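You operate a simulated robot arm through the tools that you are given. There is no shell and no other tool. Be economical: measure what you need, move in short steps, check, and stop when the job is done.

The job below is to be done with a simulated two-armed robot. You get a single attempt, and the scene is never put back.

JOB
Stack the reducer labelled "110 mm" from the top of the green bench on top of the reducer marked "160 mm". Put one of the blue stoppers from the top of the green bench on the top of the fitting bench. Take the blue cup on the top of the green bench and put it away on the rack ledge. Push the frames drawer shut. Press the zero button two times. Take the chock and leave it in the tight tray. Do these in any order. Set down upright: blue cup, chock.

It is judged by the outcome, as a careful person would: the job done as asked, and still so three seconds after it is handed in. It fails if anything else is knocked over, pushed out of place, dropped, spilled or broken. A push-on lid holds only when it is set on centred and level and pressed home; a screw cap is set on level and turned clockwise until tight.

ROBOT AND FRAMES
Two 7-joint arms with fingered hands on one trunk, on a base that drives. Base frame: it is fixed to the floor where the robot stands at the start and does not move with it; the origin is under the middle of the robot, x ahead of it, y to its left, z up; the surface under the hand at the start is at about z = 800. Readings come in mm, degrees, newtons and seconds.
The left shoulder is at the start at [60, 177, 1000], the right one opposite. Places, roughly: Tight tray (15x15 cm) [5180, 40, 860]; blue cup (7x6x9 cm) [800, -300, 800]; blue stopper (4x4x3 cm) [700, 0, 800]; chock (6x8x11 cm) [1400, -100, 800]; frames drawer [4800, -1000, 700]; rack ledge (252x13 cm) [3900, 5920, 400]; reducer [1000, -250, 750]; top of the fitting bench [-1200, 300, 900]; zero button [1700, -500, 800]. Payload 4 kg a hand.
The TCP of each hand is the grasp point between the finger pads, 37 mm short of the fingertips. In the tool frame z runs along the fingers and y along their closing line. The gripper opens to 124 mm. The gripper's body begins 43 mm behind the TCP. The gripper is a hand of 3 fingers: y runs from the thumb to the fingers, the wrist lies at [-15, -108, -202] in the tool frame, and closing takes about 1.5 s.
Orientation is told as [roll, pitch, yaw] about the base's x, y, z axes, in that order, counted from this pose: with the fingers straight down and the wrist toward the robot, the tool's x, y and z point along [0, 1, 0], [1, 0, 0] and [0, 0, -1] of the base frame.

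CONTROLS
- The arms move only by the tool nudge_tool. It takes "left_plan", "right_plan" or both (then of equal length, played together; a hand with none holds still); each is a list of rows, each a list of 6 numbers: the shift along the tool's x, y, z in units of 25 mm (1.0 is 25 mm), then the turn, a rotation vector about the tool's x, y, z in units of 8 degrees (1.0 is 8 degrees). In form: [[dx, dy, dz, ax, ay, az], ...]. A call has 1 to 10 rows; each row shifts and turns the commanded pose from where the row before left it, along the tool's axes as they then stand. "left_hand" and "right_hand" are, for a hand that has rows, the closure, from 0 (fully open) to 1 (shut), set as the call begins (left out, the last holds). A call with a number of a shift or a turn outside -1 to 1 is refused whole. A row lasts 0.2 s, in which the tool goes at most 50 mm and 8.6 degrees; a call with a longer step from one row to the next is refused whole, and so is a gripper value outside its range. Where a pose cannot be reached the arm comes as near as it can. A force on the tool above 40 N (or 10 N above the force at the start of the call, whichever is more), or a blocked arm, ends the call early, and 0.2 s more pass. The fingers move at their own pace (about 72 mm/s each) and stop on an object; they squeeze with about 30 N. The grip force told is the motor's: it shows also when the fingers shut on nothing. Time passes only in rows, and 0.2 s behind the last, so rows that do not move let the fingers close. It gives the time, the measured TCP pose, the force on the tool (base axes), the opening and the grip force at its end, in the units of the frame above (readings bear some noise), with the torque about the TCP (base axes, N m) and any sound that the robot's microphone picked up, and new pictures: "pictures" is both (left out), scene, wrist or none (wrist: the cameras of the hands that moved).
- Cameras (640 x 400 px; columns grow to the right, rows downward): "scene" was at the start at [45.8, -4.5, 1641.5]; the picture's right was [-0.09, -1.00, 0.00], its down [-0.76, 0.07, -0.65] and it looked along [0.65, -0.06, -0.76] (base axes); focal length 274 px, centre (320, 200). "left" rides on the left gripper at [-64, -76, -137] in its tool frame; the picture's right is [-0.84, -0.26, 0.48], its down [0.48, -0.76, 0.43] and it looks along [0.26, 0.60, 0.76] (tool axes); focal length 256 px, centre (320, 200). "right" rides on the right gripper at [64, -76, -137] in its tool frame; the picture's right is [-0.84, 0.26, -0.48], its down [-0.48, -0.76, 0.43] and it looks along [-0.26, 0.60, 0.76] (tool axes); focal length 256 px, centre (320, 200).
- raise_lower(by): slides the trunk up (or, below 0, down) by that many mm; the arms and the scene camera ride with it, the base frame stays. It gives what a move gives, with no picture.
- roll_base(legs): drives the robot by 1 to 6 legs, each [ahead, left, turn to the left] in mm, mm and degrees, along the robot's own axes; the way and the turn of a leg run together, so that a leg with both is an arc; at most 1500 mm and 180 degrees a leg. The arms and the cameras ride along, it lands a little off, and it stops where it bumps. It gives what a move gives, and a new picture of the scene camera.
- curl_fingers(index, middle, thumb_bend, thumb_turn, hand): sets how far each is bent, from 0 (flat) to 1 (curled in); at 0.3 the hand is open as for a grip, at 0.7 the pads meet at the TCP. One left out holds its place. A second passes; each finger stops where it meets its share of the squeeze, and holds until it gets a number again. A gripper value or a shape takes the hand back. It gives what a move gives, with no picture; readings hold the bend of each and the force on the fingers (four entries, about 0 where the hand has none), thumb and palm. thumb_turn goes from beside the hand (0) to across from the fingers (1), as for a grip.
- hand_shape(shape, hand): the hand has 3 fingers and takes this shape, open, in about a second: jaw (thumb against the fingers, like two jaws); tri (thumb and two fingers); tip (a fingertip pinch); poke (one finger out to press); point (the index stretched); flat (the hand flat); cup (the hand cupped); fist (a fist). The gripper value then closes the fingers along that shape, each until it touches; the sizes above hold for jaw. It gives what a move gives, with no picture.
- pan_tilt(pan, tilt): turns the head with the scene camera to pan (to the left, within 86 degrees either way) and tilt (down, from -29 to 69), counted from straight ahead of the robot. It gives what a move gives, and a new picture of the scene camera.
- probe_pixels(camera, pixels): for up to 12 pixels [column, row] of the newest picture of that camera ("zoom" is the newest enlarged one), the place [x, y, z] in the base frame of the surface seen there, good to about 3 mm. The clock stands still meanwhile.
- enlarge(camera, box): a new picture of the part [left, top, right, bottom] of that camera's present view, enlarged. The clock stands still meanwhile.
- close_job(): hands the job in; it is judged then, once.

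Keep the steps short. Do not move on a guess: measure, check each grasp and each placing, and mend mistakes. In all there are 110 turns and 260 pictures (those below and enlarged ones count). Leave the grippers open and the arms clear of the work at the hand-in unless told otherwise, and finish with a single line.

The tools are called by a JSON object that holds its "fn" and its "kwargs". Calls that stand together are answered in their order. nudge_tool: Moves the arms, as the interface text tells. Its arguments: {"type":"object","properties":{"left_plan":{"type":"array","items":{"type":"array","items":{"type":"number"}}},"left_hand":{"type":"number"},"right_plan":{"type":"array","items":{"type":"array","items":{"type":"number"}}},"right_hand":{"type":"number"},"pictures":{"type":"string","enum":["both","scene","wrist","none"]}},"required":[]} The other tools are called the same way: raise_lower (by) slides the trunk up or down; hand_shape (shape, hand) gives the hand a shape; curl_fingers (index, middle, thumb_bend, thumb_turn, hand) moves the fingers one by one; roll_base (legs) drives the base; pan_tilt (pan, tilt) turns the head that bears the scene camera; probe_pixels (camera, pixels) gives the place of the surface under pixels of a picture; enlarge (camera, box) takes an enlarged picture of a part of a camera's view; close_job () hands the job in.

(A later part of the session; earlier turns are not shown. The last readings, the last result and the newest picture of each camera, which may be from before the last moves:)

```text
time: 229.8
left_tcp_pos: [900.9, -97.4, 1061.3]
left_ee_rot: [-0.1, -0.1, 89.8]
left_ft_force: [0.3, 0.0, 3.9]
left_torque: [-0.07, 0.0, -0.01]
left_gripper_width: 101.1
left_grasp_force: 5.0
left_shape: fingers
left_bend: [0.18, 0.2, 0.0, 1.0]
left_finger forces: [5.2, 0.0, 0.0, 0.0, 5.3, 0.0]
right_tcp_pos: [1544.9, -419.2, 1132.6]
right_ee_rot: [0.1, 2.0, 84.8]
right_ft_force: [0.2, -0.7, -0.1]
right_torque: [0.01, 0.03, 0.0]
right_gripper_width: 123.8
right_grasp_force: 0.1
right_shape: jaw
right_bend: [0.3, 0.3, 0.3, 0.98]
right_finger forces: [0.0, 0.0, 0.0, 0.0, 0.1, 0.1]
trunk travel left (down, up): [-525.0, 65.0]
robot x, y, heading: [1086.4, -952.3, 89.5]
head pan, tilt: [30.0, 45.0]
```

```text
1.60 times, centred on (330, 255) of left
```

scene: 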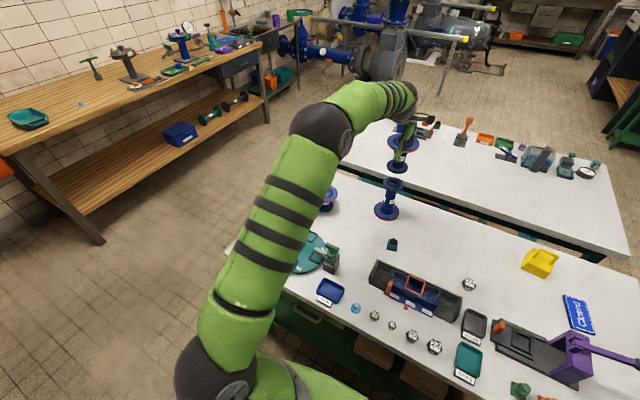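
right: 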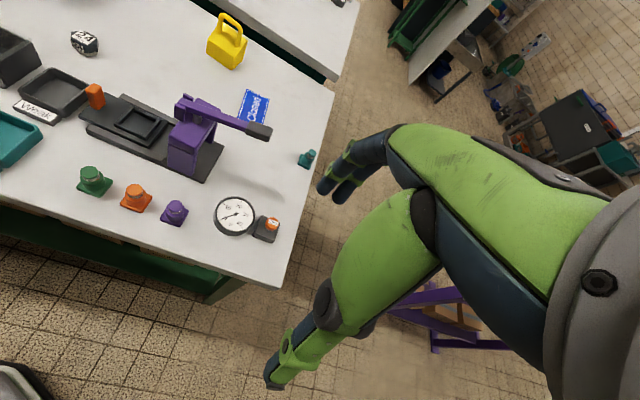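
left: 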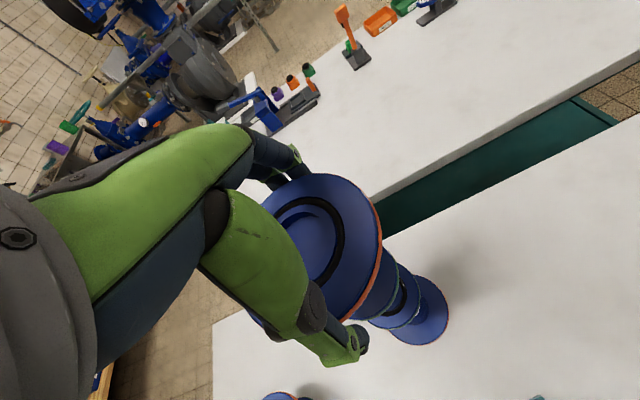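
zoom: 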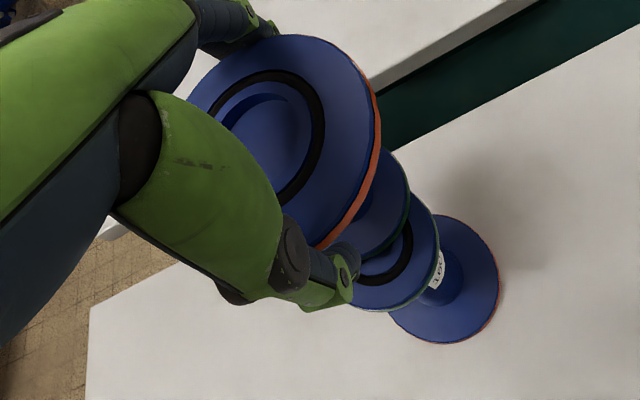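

It stands upright but 25 mm off (+y): the thumb kept pushing. Re-closing brings it back to the hand centre; then I'll release with the thumb commanded flat.

{"fn": "curl_fingers", "kwargs": {"hand": "left", "thumb_bend": 0, "index": 0.36, "middle": 0.46}}

{"fn": "enlarge", "kwargs": {"camera": "scene", "box": [365, 125, 425, 215]}}

```text
time: 230.8
left_tcp_pos: [901.9, -97.6, 1059.9]
left_ee_rot: [0.0, 0.0, 89.8]
left_ft_force: [-0.9, -0.6, -0.9]
left_torque: [0.02, -0.03, 0.02]
left_gripper_width: 105.4
left_grasp_force: 3.3
left_shape: fingers
left_bend: [0.35, 0.45, 0.0, 1.0]
left_finger forces: [1.2, 2.9, 0.0, 0.0, 3.4, 0.0]
right_tcp_pos: [1545.1, -419.4, 1132.7]
right_ee_rot: [0.2, 2.0, 84.8]
right_ft_force: [-0.6, 0.3, 0.2]
right_torque: [0.0, -0.03, 0.02]
right_gripper_width: 124.1
right_grasp_force: 0.1
right_shape: jaw
right_bend: [0.3, 0.3, 0.3, 0.98]
right_finger forces: [0.1, 0.0, 0.0, 0.1, 0.0, 0.0]
trunk travel left (down, up): [-525.0, 65.0]
robot x, y, heading: [1081.7, -949.8, 89.8]
head pan, tilt: [30.0, 45.0]
```

```text
4.44 times, centred on (395, 170) of scene
```

zoom: 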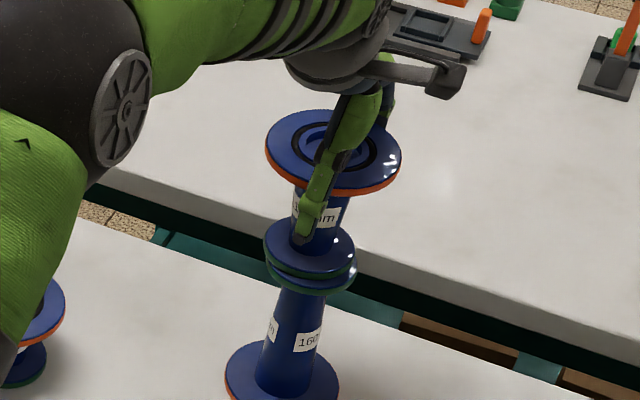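

Back in line with the 160. Now opening fingers with thumb flat, and checking.

{"fn": "curl_fingers", "kwargs": {"hand": "left", "thumb_bend": 0, "index": 0.15, "middle": 0.15}}

{"fn": "enlarge", "kwargs": {"camera": "scene", "box": [365, 125, 425, 215]}}

{"fn": "probe_pixels", "kwargs": {"camera": "zoom", "pixels": [[266, 242], [354, 252], [310, 275], [267, 262], [355, 272], [312, 292], [268, 155], [398, 165], [340, 190], [290, 262], [335, 267]]}}

```text
time: 231.8
left_tcp_pos: [901.8, -96.8, 1060.4]
left_ee_rot: [0.1, -0.2, 89.8]
left_ft_force: [-0.7, 0.9, -0.5]
left_torque: [-0.03, -0.02, -0.01]
left_gripper_width: 141.5
left_grasp_force: 0.2
left_shape: fingers
left_bend: [0.15, 0.15, 0.0, 1.0]
left_finger forces: [0.0, 0.1, 0.1, 0.0, 0.3, 0.0]
right_tcp_pos: [1544.3, -420.1, 1132.0]
right_ee_rot: [0.1, 2.0, 84.8]
right_ft_force: [0.0, 0.2, -0.6]
right_torque: [0.0, 0.01, -0.01]
right_gripper_width: 123.6
right_grasp_force: 0.0
right_shape: jaw
right_bend: [0.3, 0.3, 0.3, 0.98]
right_finger forces: [0.1, 0.1, 0.0, 0.1, 0.0, 0.0]
trunk travel left (down, up): [-525.0, 65.0]
robot x, y, heading: [1081.9, -948.0, 89.5]
head pan, tilt: [30.0, 45.0]
```

```text
4.44 times, centred on (395, 170) of scene
```

zoom: 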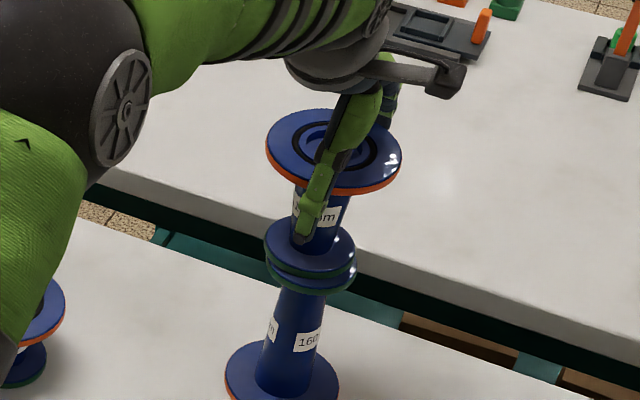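

```text
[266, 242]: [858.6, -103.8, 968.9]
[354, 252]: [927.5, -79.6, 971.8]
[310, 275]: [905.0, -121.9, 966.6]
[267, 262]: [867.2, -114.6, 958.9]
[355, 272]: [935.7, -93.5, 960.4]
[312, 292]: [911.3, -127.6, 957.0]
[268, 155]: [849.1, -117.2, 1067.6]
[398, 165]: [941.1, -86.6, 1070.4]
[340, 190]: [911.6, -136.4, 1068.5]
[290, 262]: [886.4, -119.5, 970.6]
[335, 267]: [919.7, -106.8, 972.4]
```

Free (forces ≈0), stack standing and aligned. Backing the thumb off 8 mm, then rising straight.

{"fn": "nudge_tool", "kwargs": {"left_plan": [[0, -0.15, 0, 0, 0, 0], [0, -0.15, 0, 0, 0, 0], [0, 0, -0.3, 0, 0, 0], [0, 0, -0.6, 0, 0, 0], [0, 0, -0.8, 0, 0, 0], [0, 0, -0.8, 0, 0, 0], [0, 0, -0.8, 0, 0, 0], [0, 0, -0.8, 0, 0, 0]], "pictures": "both"}}

{"fn": "enlarge", "kwargs": {"camera": "scene", "box": [365, 125, 425, 215]}}

```text
time: 233.6
left_tcp_pos: [901.9, -105.1, 1164.4]
left_ee_rot: [0.0, 0.0, 89.7]
left_ft_force: [0.3, -0.5, 0.0]
left_torque: [-0.03, 0.03, -0.01]
left_gripper_width: 141.4
left_grasp_force: 0.0
left_shape: fingers
left_bend: [0.15, 0.15, 0.0, 1.0]
left_finger forces: [0.0, 0.1, 0.0, 0.0, 0.1, 0.0]
right_tcp_pos: [1543.4, -421.1, 1132.8]
right_ee_rot: [0.1, 1.8, 84.8]
right_ft_force: [-0.6, 0.5, 0.3]
right_torque: [0.01, 0.02, -0.01]
right_gripper_width: 124.0
right_grasp_force: 0.0
right_shape: jaw
right_bend: [0.3, 0.3, 0.3, 0.98]
right_finger forces: [0.0, 0.0, 0.0, 0.0, 0.0, 0.0]
trunk travel left (down, up): [-525.0, 65.0]
robot x, y, heading: [1081.2, -949.6, 89.6]
head pan, tilt: [30.0, 45.0]
```

scene: 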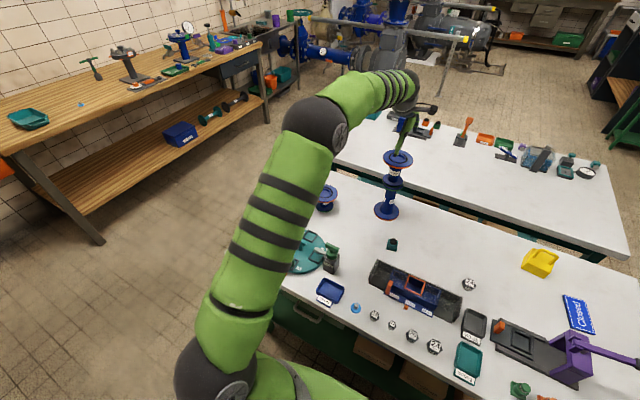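
left: 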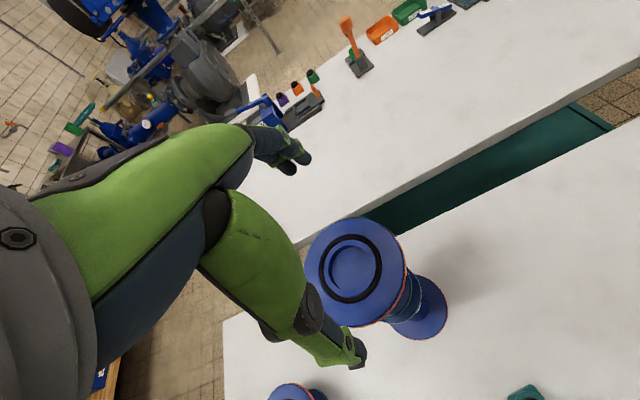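

```text
4.44 times, centred on (395, 170) of scene
```

zoom: 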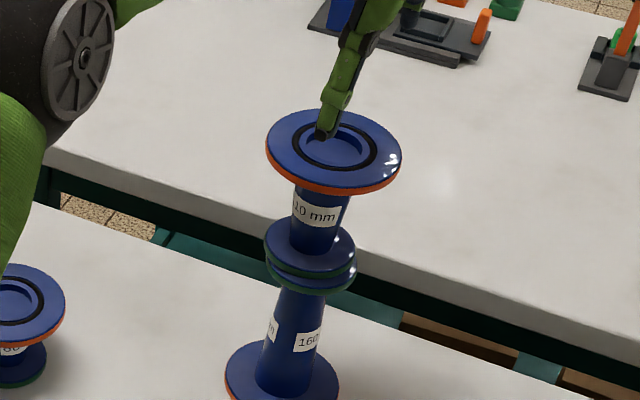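

Stack stands. Retracting the left hand and restoring its jaw shape; then shifting base right for the chock.

{"fn": "nudge_tool", "kwargs": {"left_plan": [[0, -0.3, -1, 0, 0, 0], [0, -1, 0, 0, 0, 0], [0, -1, 0, 0, 0, 0], [0, -1, 0, 0, 0, 0], [0, -1, 0, 0, 0, 0], [0, -1, 0, 0, 0, 0], [0, -1, 0, 0, 0, 0], [0, -1, 0, 0, 0, 0], [0, -1, 0, 0, 0, 0]], "pictures": "none"}}

{"fn": "hand_shape", "kwargs": {"shape": "jaw", "hand": "left"}}

{"fn": "roll_base", "kwargs": {"legs": [[0, -110, 0]]}}

{"fn": "nudge_tool", "kwargs": {"right_plan": [[0.8, 0.9, 0, 0, 0, -0.12], [0.8, 0.9, 0, 0, 0, -0.12], [0.8, 0.9, 0, 0, 0, -0.12], [0.8, 0.9, 0, 0, 0, -0.12], [0.8, 0.9, 0, 0, 0, -0.12], [0.8, 0.9, 0, 0, 0, 0], [0.8, 0.9, 0, 0, 0, 0], [0.8, 0.9, 0, 0, 0, 0]], "pictures": "both"}}

```text
time: 235.6
left_tcp_pos: [901.2, -315.9, 1186.5]
left_ee_rot: [0.0, -0.1, 89.8]
left_ft_force: [-1.2, -0.6, 0.6]
left_torque: [0.0, 0.03, 0.0]
left_gripper_width: 141.7
left_grasp_force: 0.3
left_shape: fingers
left_bend: [0.15, 0.15, 0.0, 1.0]
left_finger forces: [0.1, 0.1, 0.1, 0.0, 0.1, 0.0]
right_tcp_pos: [1544.0, -420.7, 1132.7]
right_ee_rot: [0.1, 1.8, 84.8]
right_ft_force: [-0.4, -1.2, -0.8]
right_torque: [-0.01, 0.02, 0.01]
right_gripper_width: 124.0
right_grasp_force: 0.0
right_shape: jaw
right_bend: [0.3, 0.3, 0.3, 0.98]
right_finger forces: [0.1, 0.0, 0.0, 0.0, 0.0, 0.1]
trunk travel left (down, up): [-525.0, 65.0]
robot x, y, heading: [1082.9, -948.0, 89.9]
head pan, tilt: [30.0, 45.0]
```

```text
time: 236.5
left_tcp_pos: [900.0, -312.1, 1186.8]
left_ee_rot: [0.0, -0.1, 89.9]
left_ft_force: [1.4, 0.0, 0.6]
left_torque: [0.02, 0.02, -0.02]
left_gripper_width: 124.1
left_grasp_force: 0.1
left_shape: jaw
left_bend: [0.3, 0.3, 0.3, 0.98]
left_finger forces: [0.0, 0.1, 0.1, 0.1, 0.1, 0.0]
right_tcp_pos: [1544.5, -420.5, 1132.8]
right_ee_rot: [0.1, 1.9, 84.9]
right_ft_force: [0.2, -0.4, 0.5]
right_torque: [0.01, 0.0, 0.02]
right_gripper_width: 123.9
right_grasp_force: 0.1
right_shape: jaw
right_bend: [0.3, 0.3, 0.3, 0.98]
right_finger forces: [0.0, 0.1, 0.0, 0.1, 0.0, 0.0]
trunk travel left (down, up): [-525.0, 65.0]
robot x, y, heading: [1081.7, -952.2, 89.9]
head pan, tilt: [30.0, 45.0]
```

```text
time: 237.7
left_tcp_pos: [1013.4, -314.5, 1187.9]
left_ee_rot: [0.1, -0.2, 89.7]
left_ft_force: [0.9, -0.1, 0.2]
left_torque: [-0.01, 0.02, 0.05]
left_gripper_width: 124.0
left_grasp_force: 0.1
left_shape: jaw
left_bend: [0.3, 0.3, 0.3, 0.98]
left_finger forces: [0.1, 0.0, 0.1, 0.1, 0.0, 0.0]
right_tcp_pos: [1656.6, -421.6, 1132.0]
right_ee_rot: [0.1, 2.0, 84.7]
right_ft_force: [0.3, 0.5, -0.2]
right_torque: [0.01, 0.01, -0.04]
right_gripper_width: 123.7
right_grasp_force: 0.0
right_shape: jaw
right_bend: [0.3, 0.3, 0.3, 0.98]
right_finger forces: [0.0, 0.1, 0.0, 0.0, 0.1, 0.1]
trunk travel left (down, up): [-525.0, 65.0]
robot x, y, heading: [1189.8, -947.2, 89.6]
head pan, tilt: [30.0, 45.0]
```

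scene: 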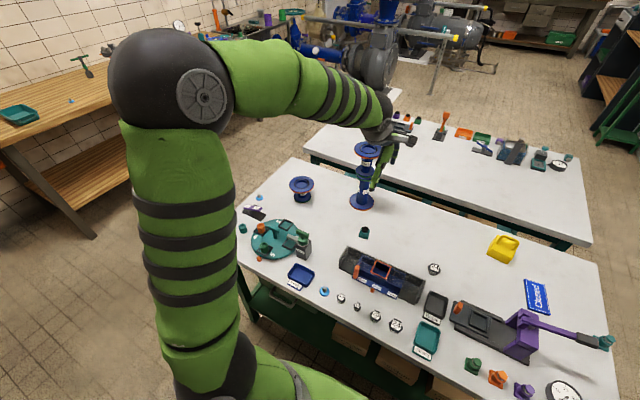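

```text
time: 239.5
left_tcp_pos: [1012.3, -313.2, 1187.2]
left_ee_rot: [0.0, 0.0, 89.7]
left_ft_force: [-0.4, 0.2, 0.7]
left_torque: [-0.04, 0.01, 0.0]
left_gripper_width: 124.1
left_grasp_force: 0.1
left_shape: jaw
left_bend: [0.3, 0.3, 0.3, 0.98]
left_finger forces: [0.0, 0.0, 0.0, 0.0, 0.0, 0.0]
right_tcp_pos: [1503.2, -233.8, 1125.9]
right_ee_rot: [0.2, 2.0, 89.6]
right_ft_force: [-0.7, 0.4, 0.3]
right_torque: [0.0, -0.02, 0.0]
right_gripper_width: 123.8
right_grasp_force: 0.1
right_shape: jaw
right_bend: [0.3, 0.3, 0.3, 0.98]
right_finger forces: [0.1, 0.0, 0.0, 0.0, 0.1, 0.0]
trunk travel left (down, up): [-525.0, 65.0]
robot x, y, heading: [1194.9, -948.0, 89.9]
head pan, tilt: [30.0, 45.0]
```

scene: 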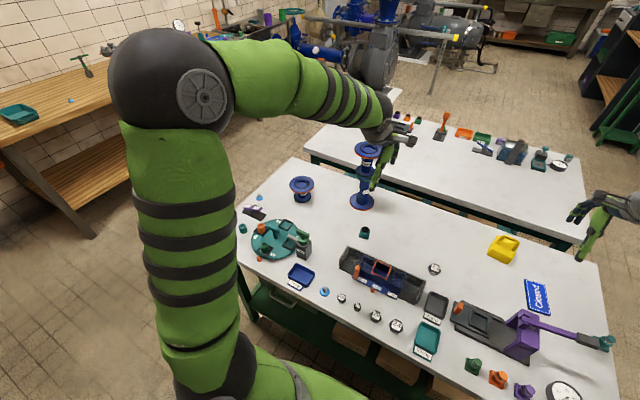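
right: 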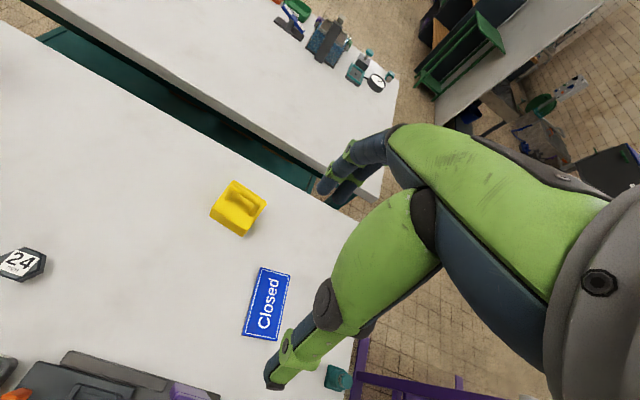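

Close look at the chock and measuring it.

{"fn": "enlarge", "kwargs": {"camera": "right", "box": [190, 165, 290, 250]}}

{"fn": "probe_pixels", "kwargs": {"camera": "zoom", "pixels": [[140, 285], [285, 165], [270, 95], [400, 250], [315, 330], [225, 205], [250, 190], [455, 235], [355, 170], [300, 130], [420, 215], [330, 235]]}}

{"fn": "enlarge", "kwargs": {"camera": "scene", "box": [475, 220, 535, 275]}}

```text
4.71 times, centred on (240, 208) of right
```

zoom: 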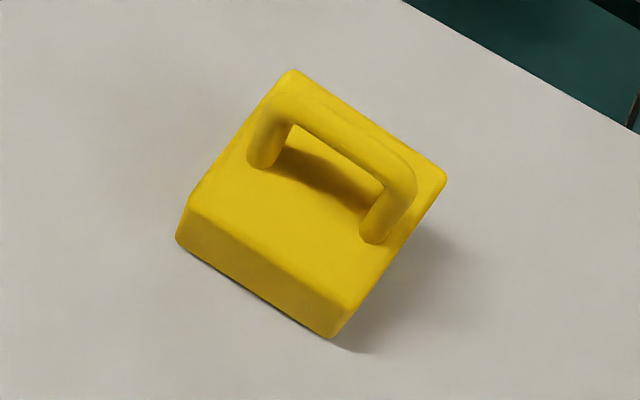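

```text
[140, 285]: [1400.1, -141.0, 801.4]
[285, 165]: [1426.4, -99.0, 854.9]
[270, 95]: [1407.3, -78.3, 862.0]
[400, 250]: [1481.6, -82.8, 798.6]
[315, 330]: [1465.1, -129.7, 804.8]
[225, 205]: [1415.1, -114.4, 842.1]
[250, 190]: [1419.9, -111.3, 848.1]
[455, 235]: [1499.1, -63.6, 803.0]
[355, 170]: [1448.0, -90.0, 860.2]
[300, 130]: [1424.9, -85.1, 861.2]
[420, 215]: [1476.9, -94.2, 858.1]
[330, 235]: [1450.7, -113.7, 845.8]
```

```text
7.27 times, centred on (505, 248) of scene
```

zoom: 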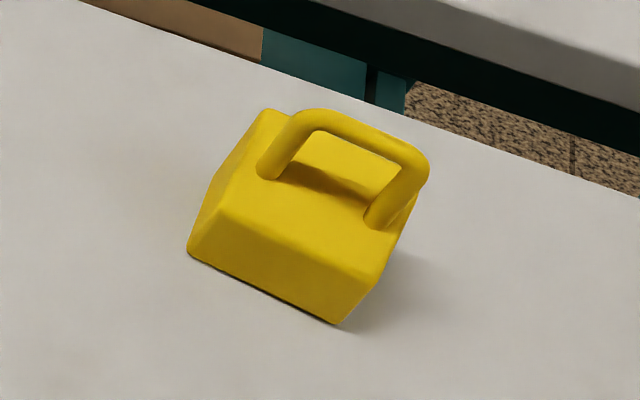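

{"fn": "probe_pixels", "kwargs": {"camera": "zoom", "pixels": [[318, 117], [365, 132], [412, 155], [285, 150], [395, 190], [215, 205], [365, 272], [192, 245], [335, 315], [268, 116], [290, 215], [345, 160]]}}

```text
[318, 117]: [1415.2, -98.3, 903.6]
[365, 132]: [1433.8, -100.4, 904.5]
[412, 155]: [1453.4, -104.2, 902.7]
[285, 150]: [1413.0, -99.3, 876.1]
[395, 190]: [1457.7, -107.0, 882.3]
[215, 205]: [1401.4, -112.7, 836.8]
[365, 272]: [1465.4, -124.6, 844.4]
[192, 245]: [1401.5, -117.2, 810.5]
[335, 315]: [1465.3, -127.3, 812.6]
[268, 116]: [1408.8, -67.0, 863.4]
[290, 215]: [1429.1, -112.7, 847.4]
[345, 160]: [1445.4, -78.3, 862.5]
```

Handle bar runs (1413,-97)→(1457,-105), top z 904. Moving above it, levelling and turning the hand −10°.

{"fn": "nudge_tool", "kwargs": {"right_plan": [[0.453, 0.907, 0, 0, 0, 0], [0.453, 0.907, 0, 0, 0, 0], [0.453, 0.907, 0, 0, 0, 0], [0.453, 0.907, 0, 0, 0, 0], [0.453, 0.907, 0, 0, 0, 0], [0.453, 0.907, 0, 0, 0, 0], [0, 0, 0, -0.13, 0, 0.6], [0, 0, 0, -0.12, 0, 0.6]], "pictures": "none"}}

{"fn": "pan_tilt", "kwargs": {"pan": -10, "tilt": 45}}

{"fn": "nudge_tool", "kwargs": {"right_plan": [[0, 0, 1, 0, 0, 0], [0, 0, 1, 0, 0, 0], [0, 0, 1, 0, 0, 0], [0, 0, 1, 0, 0, 0], [0, 0, 1, 0, 0, 0]], "pictures": "both"}}

```text
time: 241.3
left_tcp_pos: [1010.6, -313.4, 1187.0]
left_ee_rot: [0.0, 0.1, 89.8]
left_ft_force: [-0.3, -0.8, -0.1]
left_torque: [0.0, 0.0, 0.02]
left_gripper_width: 124.1
left_grasp_force: 0.1
left_shape: jaw
left_bend: [0.3, 0.3, 0.3, 0.98]
left_finger forces: [0.0, 0.0, 0.0, 0.0, 0.1, 0.1]
right_tcp_pos: [1433.6, -97.7, 1121.9]
right_ee_rot: [0.0, 0.0, 80.0]
right_ft_force: [0.2, 0.5, 0.2]
right_torque: [0.01, -0.04, -0.02]
right_gripper_width: 123.8
right_grasp_force: 0.0
right_shape: jaw
right_bend: [0.3, 0.3, 0.3, 0.98]
right_finger forces: [0.1, 0.1, 0.0, 0.0, 0.0, 0.1]
trunk travel left (down, up): [-525.0, 65.0]
robot x, y, heading: [1192.1, -948.8, 89.8]
head pan, tilt: [30.0, 45.0]
```

```text
time: 242.4
left_tcp_pos: [1010.9, -314.3, 1186.9]
left_ee_rot: [0.0, -0.1, 89.8]
left_ft_force: [0.6, -0.3, 0.2]
left_torque: [-0.03, 0.0, 0.02]
left_gripper_width: 124.3
left_grasp_force: 0.0
left_shape: jaw
left_bend: [0.3, 0.3, 0.3, 0.98]
left_finger forces: [0.1, 0.0, 0.0, 0.1, 0.0, 0.0]
right_tcp_pos: [1435.5, -99.6, 1122.1]
right_ee_rot: [0.1, 0.0, 80.1]
right_ft_force: [0.2, -0.6, 0.3]
right_torque: [-0.03, -0.01, -0.02]
right_gripper_width: 123.7
right_grasp_force: 0.1
right_shape: jaw
right_bend: [0.3, 0.3, 0.3, 0.98]
right_finger forces: [0.0, 0.0, 0.0, 0.0, 0.1, 0.1]
trunk travel left (down, up): [-525.0, 65.0]
robot x, y, heading: [1193.3, -949.5, 89.3]
head pan, tilt: [-10.0, 45.0]
```

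scene: 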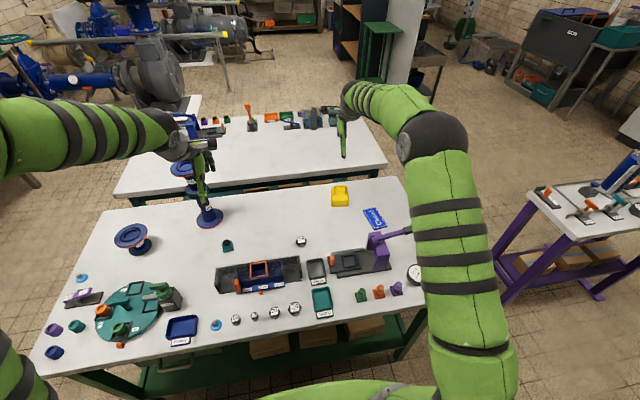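

```text
time: 243.6
left_tcp_pos: [1012.2, -313.0, 1187.1]
left_ee_rot: [0.0, 0.0, 89.7]
left_ft_force: [-0.4, 0.4, -1.1]
left_torque: [0.0, -0.01, -0.02]
left_gripper_width: 124.1
left_grasp_force: 0.0
left_shape: jaw
left_bend: [0.3, 0.3, 0.3, 0.98]
left_finger forces: [0.1, 0.1, 0.0, 0.0, 0.0, 0.0]
right_tcp_pos: [1433.9, -99.1, 997.5]
right_ee_rot: [0.1, 0.0, 80.0]
right_ft_force: [-0.5, -0.7, 0.4]
right_torque: [-0.02, 0.02, 0.01]
right_gripper_width: 123.7
right_grasp_force: 0.1
right_shape: jaw
right_bend: [0.3, 0.3, 0.3, 0.98]
right_finger forces: [0.0, 0.1, 0.1, 0.0, 0.0, 0.1]
trunk travel left (down, up): [-525.0, 65.0]
robot x, y, heading: [1193.5, -949.5, 89.7]
head pan, tilt: [-10.0, 45.0]
```

scene: 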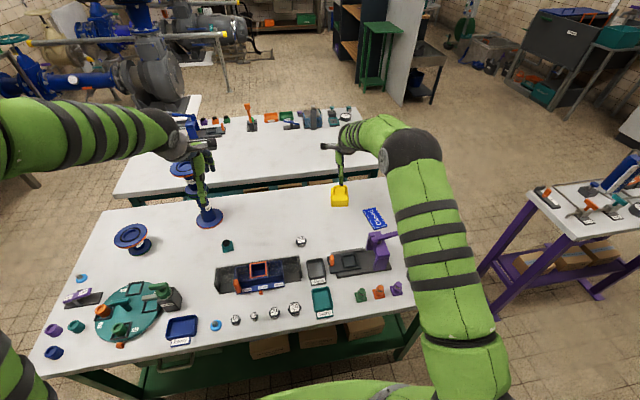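
right: 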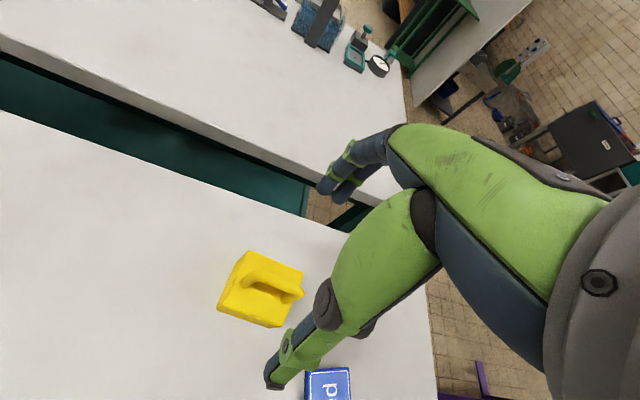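

{"fn": "enlarge", "kwargs": {"camera": "right", "box": [205, 235, 325, 335]}}

{"fn": "probe_pixels", "kwargs": {"camera": "right", "pixels": [[255, 258], [275, 270], [295, 287], [265, 264], [285, 278], [250, 258], [300, 292], [262, 270], [282, 288]]}}

```text
4.00 times, centred on (265, 285) of right
```

zoom: 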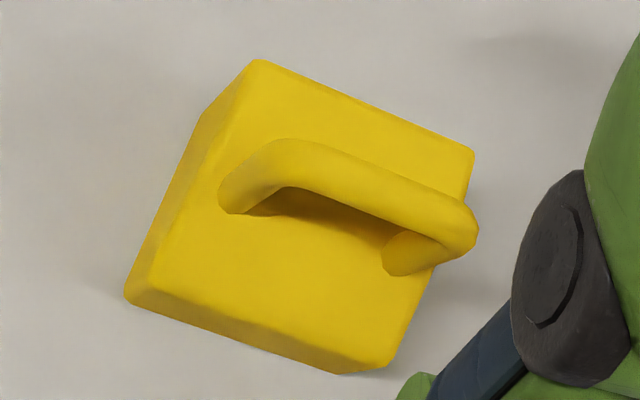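

```text
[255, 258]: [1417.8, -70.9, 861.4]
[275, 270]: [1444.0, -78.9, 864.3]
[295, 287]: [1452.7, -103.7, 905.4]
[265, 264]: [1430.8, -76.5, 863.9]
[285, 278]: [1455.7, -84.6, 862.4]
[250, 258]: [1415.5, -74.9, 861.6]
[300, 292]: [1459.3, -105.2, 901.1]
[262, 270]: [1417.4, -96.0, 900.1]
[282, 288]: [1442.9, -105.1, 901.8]
```

Centred on the bar. Lowering to z≈901 and closing.

{"fn": "nudge_tool", "kwargs": {"right_plan": [[-0.06, 0, 0.8, 0, 0, 0], [0, 0, 0.8, 0, 0, 0], [0, 0, 0.8, 0, 0, 0], [0, 0, 0.8, 0, 0, 0], [0, 0, 0.5, 0, 0, 0], [0, 0, 0.15, 0, 0, 0]], "pictures": "wrist"}}

{"fn": "nudge_tool", "kwargs": {"right_plan": [[0, 0, 0, 0, 0, 0], [0, 0, 0, 0, 0, 0], [0, 0, 0, 0, 0, 0], [0, 0, 0, 0, 0, 0], [0, 0, 0, 0, 0, 0], [0, 0, 0, 0, 0, 0], [0, 0, 0, 0, 0, 0], [0, 0, 0, 0, 0, 0]], "right_hand": 1, "pictures": "wrist"}}

```text
time: 245.0
left_tcp_pos: [1010.9, -314.4, 1187.6]
left_ee_rot: [-0.1, -0.2, 89.7]
left_ft_force: [0.7, -0.6, -0.2]
left_torque: [0.04, -0.01, 0.01]
left_gripper_width: 124.0
left_grasp_force: 0.1
left_shape: jaw
left_bend: [0.3, 0.3, 0.3, 0.98]
left_finger forces: [0.0, 0.0, 0.0, 0.0, 0.0, 0.0]
right_tcp_pos: [1437.8, -99.3, 899.2]
right_ee_rot: [0.1, -0.2, 80.0]
right_ft_force: [-0.1, 0.4, 0.2]
right_torque: [0.03, 0.01, 0.03]
right_gripper_width: 124.2
right_grasp_force: 0.1
right_shape: jaw
right_bend: [0.3, 0.3, 0.3, 0.98]
right_finger forces: [0.0, 0.0, 0.1, 0.1, 0.0, 0.0]
trunk travel left (down, up): [-525.0, 65.0]
robot x, y, heading: [1193.2, -951.5, 89.6]
head pan, tilt: [-10.0, 45.0]
```

right: 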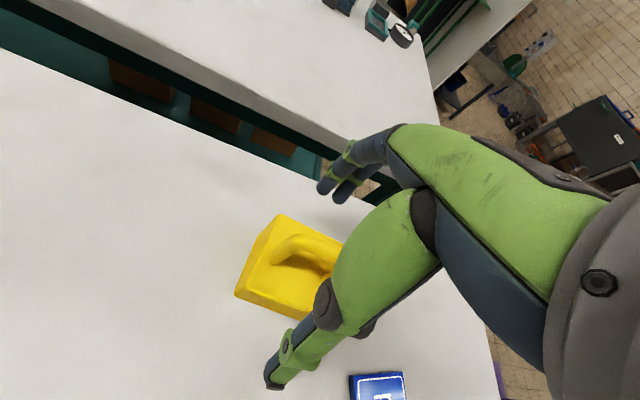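

```text
time: 246.8
left_tcp_pos: [1011.2, -313.1, 1188.0]
left_ee_rot: [0.0, 0.0, 89.7]
left_ft_force: [0.4, 0.0, -0.2]
left_torque: [0.01, -0.02, 0.01]
left_gripper_width: 123.9
left_grasp_force: 0.0
left_shape: jaw
left_bend: [0.3, 0.3, 0.3, 0.98]
left_finger forces: [0.0, 0.1, 0.0, 0.0, 0.0, 0.0]
right_tcp_pos: [1437.5, -98.7, 900.2]
right_ee_rot: [0.1, 0.0, 79.9]
right_ft_force: [-0.3, -0.5, -0.5]
right_torque: [-0.03, -0.05, 0.02]
right_gripper_width: 1.2
right_grasp_force: 30.4
right_shape: jaw
right_bend: [0.7, 0.7, 0.65, 1.0]
right_finger forces: [6.3, 0.0, 0.1, 0.1, 6.6, 0.0]
trunk travel left (down, up): [-525.0, 65.0]
robot x, y, heading: [1194.0, -950.8, 89.7]
head pan, tilt: [-10.0, 45.0]
```

right: 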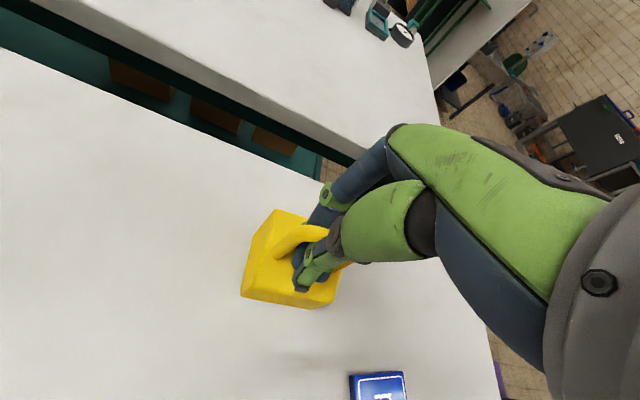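

Width 1 mm: the pads closed beneath/around the bar, not on it. Reopening, raising 12 mm and closing again.

{"fn": "nudge_tool", "kwargs": {"right_plan": [[0, 0, 0, 0, 0, 0], [0, 0, 0, 0, 0, 0], [0, 0, 0, 0, 0, 0], [0, 0, 0, 0, 0, 0], [0, 0, 0, 0, 0, 0], [0, 0, 0, 0, 0, 0], [0, 0, -0.48, 0, 0, 0]], "right_hand": 0, "pictures": "wrist"}}

{"fn": "enlarge", "kwargs": {"camera": "scene", "box": [310, 150, 370, 215]}}

{"fn": "probe_pixels", "kwargs": {"camera": "right", "pixels": [[285, 245], [300, 240], [320, 248], [280, 262], [310, 243], [260, 300], [250, 285], [285, 215]]}}

```text
time: 248.4
left_tcp_pos: [1011.7, -314.3, 1187.7]
left_ee_rot: [0.0, -0.2, 89.8]
left_ft_force: [-0.1, -0.3, -0.6]
left_torque: [-0.03, 0.0, -0.01]
left_gripper_width: 123.9
left_grasp_force: 0.1
left_shape: jaw
left_bend: [0.3, 0.3, 0.3, 0.98]
left_finger forces: [0.0, 0.0, 0.0, 0.1, 0.0, 0.0]
right_tcp_pos: [1436.7, -99.8, 913.3]
right_ee_rot: [0.1, 0.0, 80.1]
right_ft_force: [0.1, -0.6, 0.5]
right_torque: [0.0, 0.03, 0.03]
right_gripper_width: 123.8
right_grasp_force: 0.0
right_shape: jaw
right_bend: [0.3, 0.3, 0.3, 0.98]
right_finger forces: [0.0, 0.0, 0.1, 0.1, 0.0, 0.0]
trunk travel left (down, up): [-525.0, 65.0]
robot x, y, heading: [1194.0, -951.8, 89.4]
head pan, tilt: [-10.0, 45.0]
```

right: 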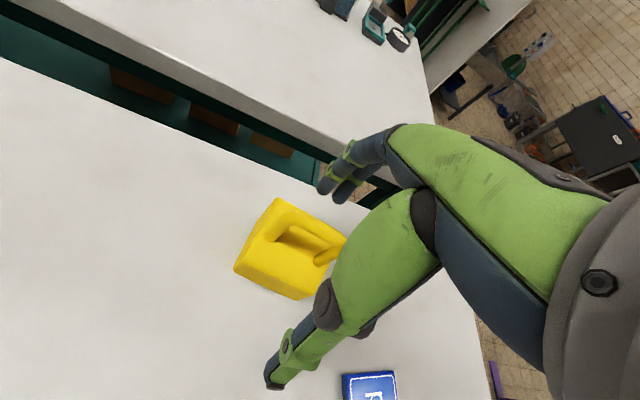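

```text
6.15 times, centred on (340, 182) of scene
```

zoom: 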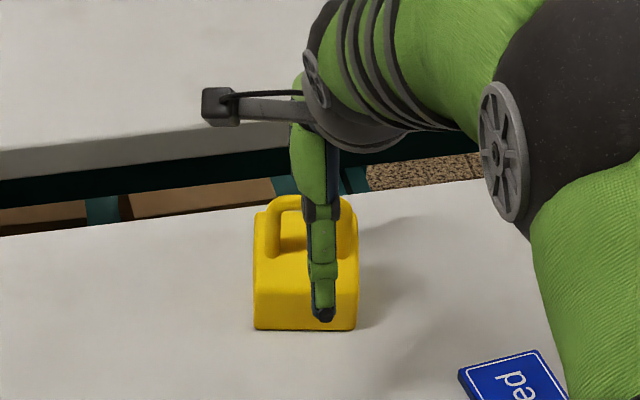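

```text
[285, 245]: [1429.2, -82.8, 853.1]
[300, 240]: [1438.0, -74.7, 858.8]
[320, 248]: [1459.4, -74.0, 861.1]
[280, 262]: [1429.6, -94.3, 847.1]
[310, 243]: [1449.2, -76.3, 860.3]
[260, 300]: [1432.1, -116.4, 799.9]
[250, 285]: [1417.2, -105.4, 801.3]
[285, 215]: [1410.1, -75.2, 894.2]
```

The chock slid ~18 mm. Re-measuring the bar.

{"fn": "enlarge", "kwargs": {"camera": "right", "box": [220, 185, 360, 305]}}

{"fn": "probe_pixels", "kwargs": {"camera": "zoom", "pixels": [[245, 145], [290, 145], [330, 160], [400, 190], [440, 215], [500, 250], [360, 175], [470, 235], [270, 180], [420, 330], [80, 250]]}}

```text
3.33 times, centred on (290, 245) of right
```

zoom: 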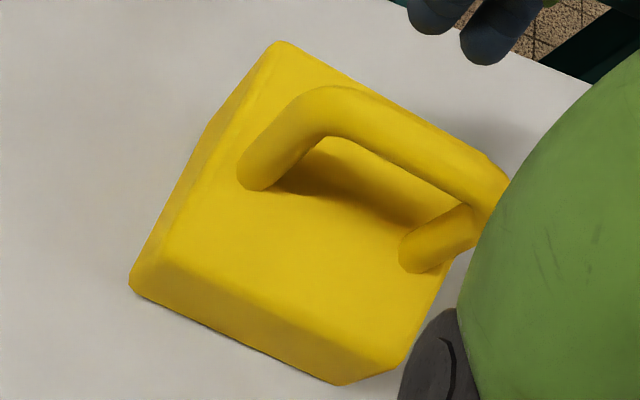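

```text
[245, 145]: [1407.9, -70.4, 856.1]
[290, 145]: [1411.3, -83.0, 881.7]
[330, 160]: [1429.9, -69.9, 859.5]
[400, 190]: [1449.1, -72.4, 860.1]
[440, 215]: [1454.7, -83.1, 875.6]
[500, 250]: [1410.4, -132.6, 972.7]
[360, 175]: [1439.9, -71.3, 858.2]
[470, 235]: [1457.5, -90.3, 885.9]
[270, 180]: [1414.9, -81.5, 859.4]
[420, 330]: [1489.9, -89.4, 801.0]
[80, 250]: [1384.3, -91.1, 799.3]
```

{"fn": "probe_pixels", "kwargs": {"camera": "zoom", "pixels": [[330, 103], [370, 115], [420, 140], [470, 172], [350, 108], [445, 157], [490, 195], [310, 120]]}}

```text
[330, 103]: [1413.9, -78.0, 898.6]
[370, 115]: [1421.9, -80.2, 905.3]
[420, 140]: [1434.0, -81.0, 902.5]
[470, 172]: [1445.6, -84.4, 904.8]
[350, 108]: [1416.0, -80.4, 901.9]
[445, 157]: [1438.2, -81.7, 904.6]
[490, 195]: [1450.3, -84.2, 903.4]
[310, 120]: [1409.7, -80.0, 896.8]
```

Bar centre (1432,-82). Shifting there, at TCP z≈914, closing again.

{"fn": "nudge_tool", "kwargs": {"right_plan": [[0.32, 0.67, -0.04, 0, 0, 0], [0, 0, 0, 0, 0, 0]], "pictures": "none"}}

{"fn": "nudge_tool", "kwargs": {"right_plan": [[0, 0, 0, 0, 0, 0], [0, 0, 0, 0, 0, 0], [0, 0, 0, 0, 0, 0], [0, 0, 0, 0, 0, 0], [0, 0, 0, 0, 0, 0], [0, 0, 0, 0, 0, 0], [0, 0, 0, 0, 0, 0], [0, 0, 0, 0, 0, 0]], "right_hand": 1, "pictures": "wrist"}}

{"fn": "enlarge", "kwargs": {"camera": "scene", "box": [310, 150, 370, 215]}}

```text
time: 249.0
left_tcp_pos: [1013.0, -313.7, 1187.6]
left_ee_rot: [-0.1, -0.1, 89.6]
left_ft_force: [0.5, -0.7, 0.1]
left_torque: [0.0, -0.01, -0.01]
left_gripper_width: 123.9
left_grasp_force: 0.0
left_shape: jaw
left_bend: [0.3, 0.3, 0.3, 0.98]
left_finger forces: [0.0, 0.0, 0.0, 0.0, 0.0, 0.0]
right_tcp_pos: [1430.7, -79.3, 914.6]
right_ee_rot: [0.2, 0.0, 80.0]
right_ft_force: [0.0, -0.2, 0.4]
right_torque: [-0.04, -0.01, 0.03]
right_gripper_width: 123.9
right_grasp_force: 0.1
right_shape: jaw
right_bend: [0.3, 0.3, 0.3, 0.98]
right_finger forces: [0.0, 0.0, 0.0, 0.1, 0.0, 0.0]
trunk travel left (down, up): [-525.0, 65.0]
robot x, y, heading: [1196.0, -950.1, 89.5]
head pan, tilt: [-10.0, 45.0]
```

```text
time: 250.8
left_tcp_pos: [1012.3, -314.3, 1186.9]
left_ee_rot: [-0.1, 0.1, 89.6]
left_ft_force: [0.0, 0.6, 0.1]
left_torque: [-0.02, 0.01, 0.0]
left_gripper_width: 123.9
left_grasp_force: 0.1
left_shape: jaw
left_bend: [0.3, 0.3, 0.3, 0.98]
left_finger forces: [0.1, 0.1, 0.0, 0.0, 0.0, 0.0]
right_tcp_pos: [1431.7, -81.4, 913.6]
right_ee_rot: [0.0, 0.0, 80.1]
right_ft_force: [1.2, 0.3, 0.6]
right_torque: [0.12, -0.02, -0.03]
right_gripper_width: 0.0
right_grasp_force: 29.9
right_shape: jaw
right_bend: [0.7, 0.7, 0.66, 1.0]
right_finger forces: [21.2, 10.1, 0.0, 0.0, 33.6, 0.0]
trunk travel left (down, up): [-525.0, 65.0]
robot x, y, heading: [1195.8, -948.5, 89.5]
head pan, tilt: [-10.0, 45.0]
```

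right: 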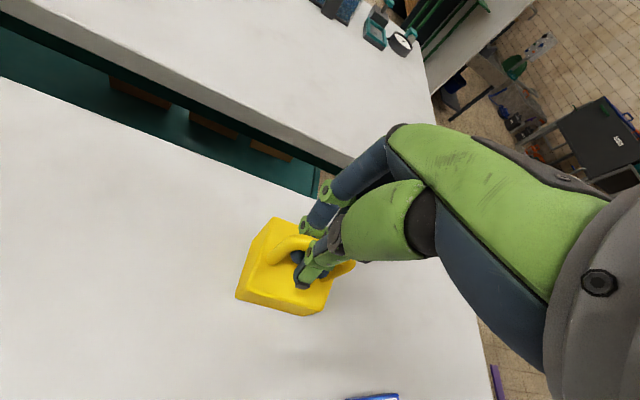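

```text
6.15 times, centred on (340, 182) of scene
```

zoom: 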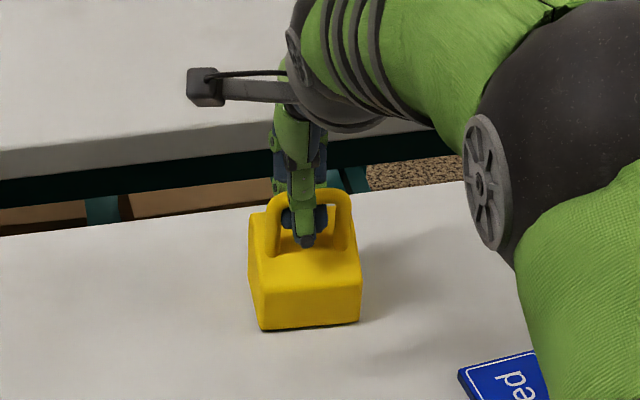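

Now a real squeeze (21/10/34 N) with the bar enclosed. Lifting gently to check.

{"fn": "nudge_tool", "kwargs": {"right_plan": [[0, 0, -0.2, 0, 0, 0], [0, 0, -0.4, 0, 0, 0], [0, 0, -0.6, 0, 0, 0], [0, 0, -0.8, 0, 0, 0], [0, 0, 0, 0, 0, 0]], "pictures": "both"}}

{"fn": "enlarge", "kwargs": {"camera": "scene", "box": [310, 130, 370, 205]}}

```text
time: 252.0
left_tcp_pos: [1012.6, -314.0, 1186.5]
left_ee_rot: [0.0, 0.0, 89.7]
left_ft_force: [0.4, 0.2, -0.1]
left_torque: [0.02, 0.03, -0.02]
left_gripper_width: 124.0
left_grasp_force: 0.1
left_shape: jaw
left_bend: [0.3, 0.3, 0.3, 0.98]
left_finger forces: [0.0, 0.1, 0.1, 0.0, 0.0, 0.1]
right_tcp_pos: [1432.0, -81.3, 965.0]
right_ee_rot: [0.1, 0.0, 80.0]
right_ft_force: [0.4, 0.0, -3.2]
right_torque: [0.04, 0.01, -0.01]
right_gripper_width: 0.1
right_grasp_force: 30.4
right_shape: jaw
right_bend: [0.7, 0.7, 0.67, 1.0]
right_finger forces: [22.9, 14.2, 0.1, 0.0, 35.7, 0.0]
trunk travel left (down, up): [-525.0, 65.0]
robot x, y, heading: [1193.9, -948.3, 89.6]
head pan, tilt: [-10.0, 45.0]
```

scene: 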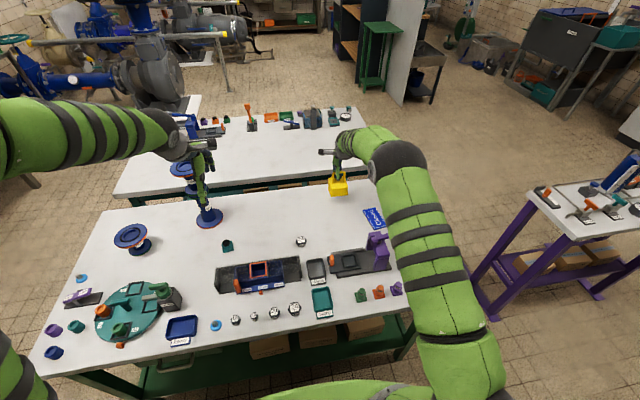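
right: 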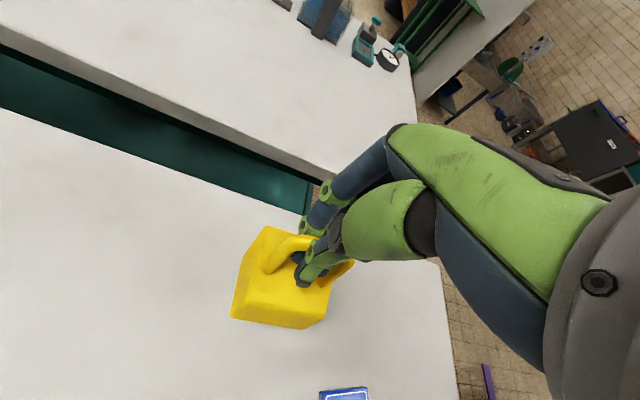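

```text
5.33 times, centred on (340, 168) of scene
```

zoom: 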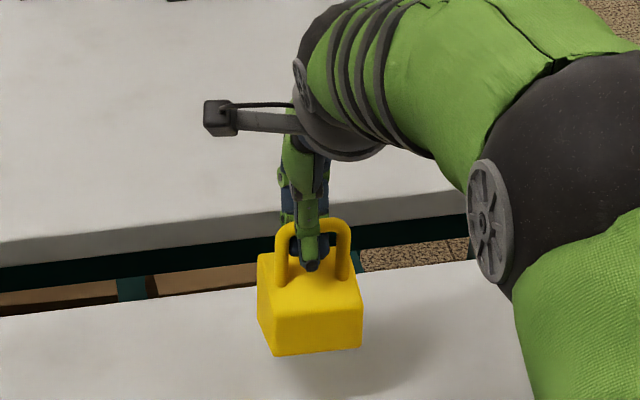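

Chock held level. Raising 160 mm and retracting 260 mm.

{"fn": "nudge_tool", "kwargs": {"right_plan": [[0, 0, -1, 0, 0, 0], [0, 0, -1, 0, 0, 0], [0, 0, -1, 0, 0, 0], [0, 0, -1, 0, 0, 0], [0, 0, -1, 0, 0, 0], [0, 0, -1, 0, 0, 0], [0, -0.5, -0.6, 0, 0, 0], [0, -1, 0, 0, 0, 0], [0, -1, 0, 0, 0, 0], [0, -1, 0, 0, 0, 0]], "left_plan": [[0, -1, 0, 0, 0, 0], [0, -1, 0, 0, 0, 0], [0, -1, 0, 0, 0, 0], [0, -1, 0, 0, 0, 0], [0, 0, 0, 0, 0, 0], [0, 0, 0, 0, 0, 0], [0, 0, 0, 0, 0, 0], [0, 0, 0, 0, 0, 0], [0, 0, 0, 0, 0, 0], [0, 0, 0, 0, 0, 0]], "pictures": "none"}}

{"fn": "nudge_tool", "kwargs": {"right_plan": [[0, -1, 0, 0, 0, 0], [0, -1, 0, 0, 0, 0], [0, -1, 0, 0, 0, 0], [0, -1, 0, 0, 0, 0], [0, -1, 0, 0, 0, 0]], "pictures": "none"}}

{"fn": "roll_base", "kwargs": {"legs": [[-250, 0, 0]]}}

```text
time: 254.2
left_tcp_pos: [1011.0, -414.6, 1188.3]
left_ee_rot: [0.0, -0.2, 89.7]
left_ft_force: [0.4, 0.0, -0.4]
left_torque: [0.01, 0.0, -0.02]
left_gripper_width: 124.0
left_grasp_force: 0.0
left_shape: jaw
left_bend: [0.3, 0.3, 0.3, 0.98]
left_finger forces: [0.1, 0.0, 0.1, 0.0, 0.0, 0.1]
right_tcp_pos: [1416.8, -167.9, 1129.8]
right_ee_rot: [0.1, -0.1, 80.1]
right_ft_force: [0.3, 0.1, -3.5]
right_torque: [0.06, 0.02, -0.03]
right_gripper_width: 0.1
right_grasp_force: 30.4
right_shape: jaw
right_bend: [0.7, 0.7, 0.67, 1.0]
right_finger forces: [23.3, 14.2, 0.1, 0.0, 36.0, 0.0]
trunk travel left (down, up): [-525.0, 65.0]
robot x, y, heading: [1192.4, -944.0, 89.5]
head pan, tilt: [-10.0, 45.0]
```

```text
time: 255.4
left_tcp_pos: [1010.9, -413.7, 1187.5]
left_ee_rot: [0.1, -0.1, 89.8]
left_ft_force: [0.1, 0.3, -1.0]
left_torque: [0.02, -0.03, 0.03]
left_gripper_width: 124.2
left_grasp_force: 0.0
left_shape: jaw
left_bend: [0.3, 0.3, 0.3, 0.98]
left_finger forces: [0.0, 0.0, 0.0, 0.0, 0.0, 0.1]
right_tcp_pos: [1394.0, -291.6, 1129.4]
right_ee_rot: [0.1, -0.1, 80.0]
right_ft_force: [-0.2, 0.5, -3.7]
right_torque: [0.05, -0.01, 0.01]
right_gripper_width: 0.0
right_grasp_force: 29.8
right_shape: jaw
right_bend: [0.7, 0.7, 0.67, 1.0]
right_finger forces: [23.4, 14.4, 0.1, 0.0, 36.3, 0.0]
trunk travel left (down, up): [-525.0, 65.0]
robot x, y, heading: [1193.4, -946.0, 89.6]
head pan, tilt: [-10.0, 45.0]
```

```text
time: 257.2
left_tcp_pos: [1009.8, -664.3, 1188.9]
left_ee_rot: [0.0, -0.1, 89.7]
left_ft_force: [0.7, -0.2, 0.9]
left_torque: [0.04, -0.03, 0.02]
left_gripper_width: 123.8
left_grasp_force: 0.0
left_shape: jaw
left_bend: [0.3, 0.3, 0.3, 0.98]
left_finger forces: [0.1, 0.1, 0.0, 0.0, 0.0, 0.0]
right_tcp_pos: [1393.2, -541.3, 1129.5]
right_ee_rot: [0.1, -0.1, 79.9]
right_ft_force: [-0.2, -0.8, -3.6]
right_torque: [0.0, 0.06, 0.02]
right_gripper_width: 0.0
right_grasp_force: 30.3
right_shape: jaw
right_bend: [0.7, 0.7, 0.67, 1.0]
right_finger forces: [23.4, 14.5, 0.0, 0.0, 36.4, 0.0]
trunk travel left (down, up): [-525.0, 65.0]
robot x, y, heading: [1195.5, -1198.1, 89.6]
head pan, tilt: [-10.0, 45.0]
```

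scene: 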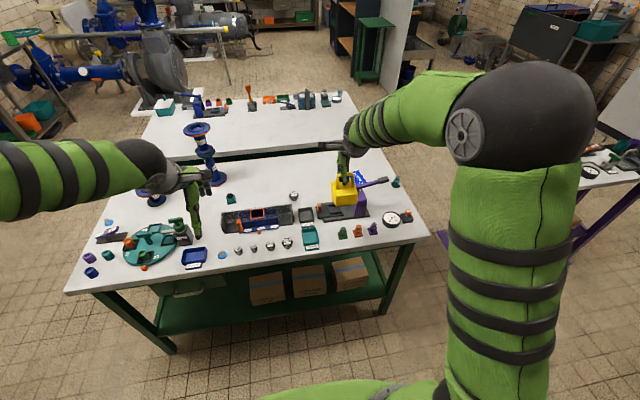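

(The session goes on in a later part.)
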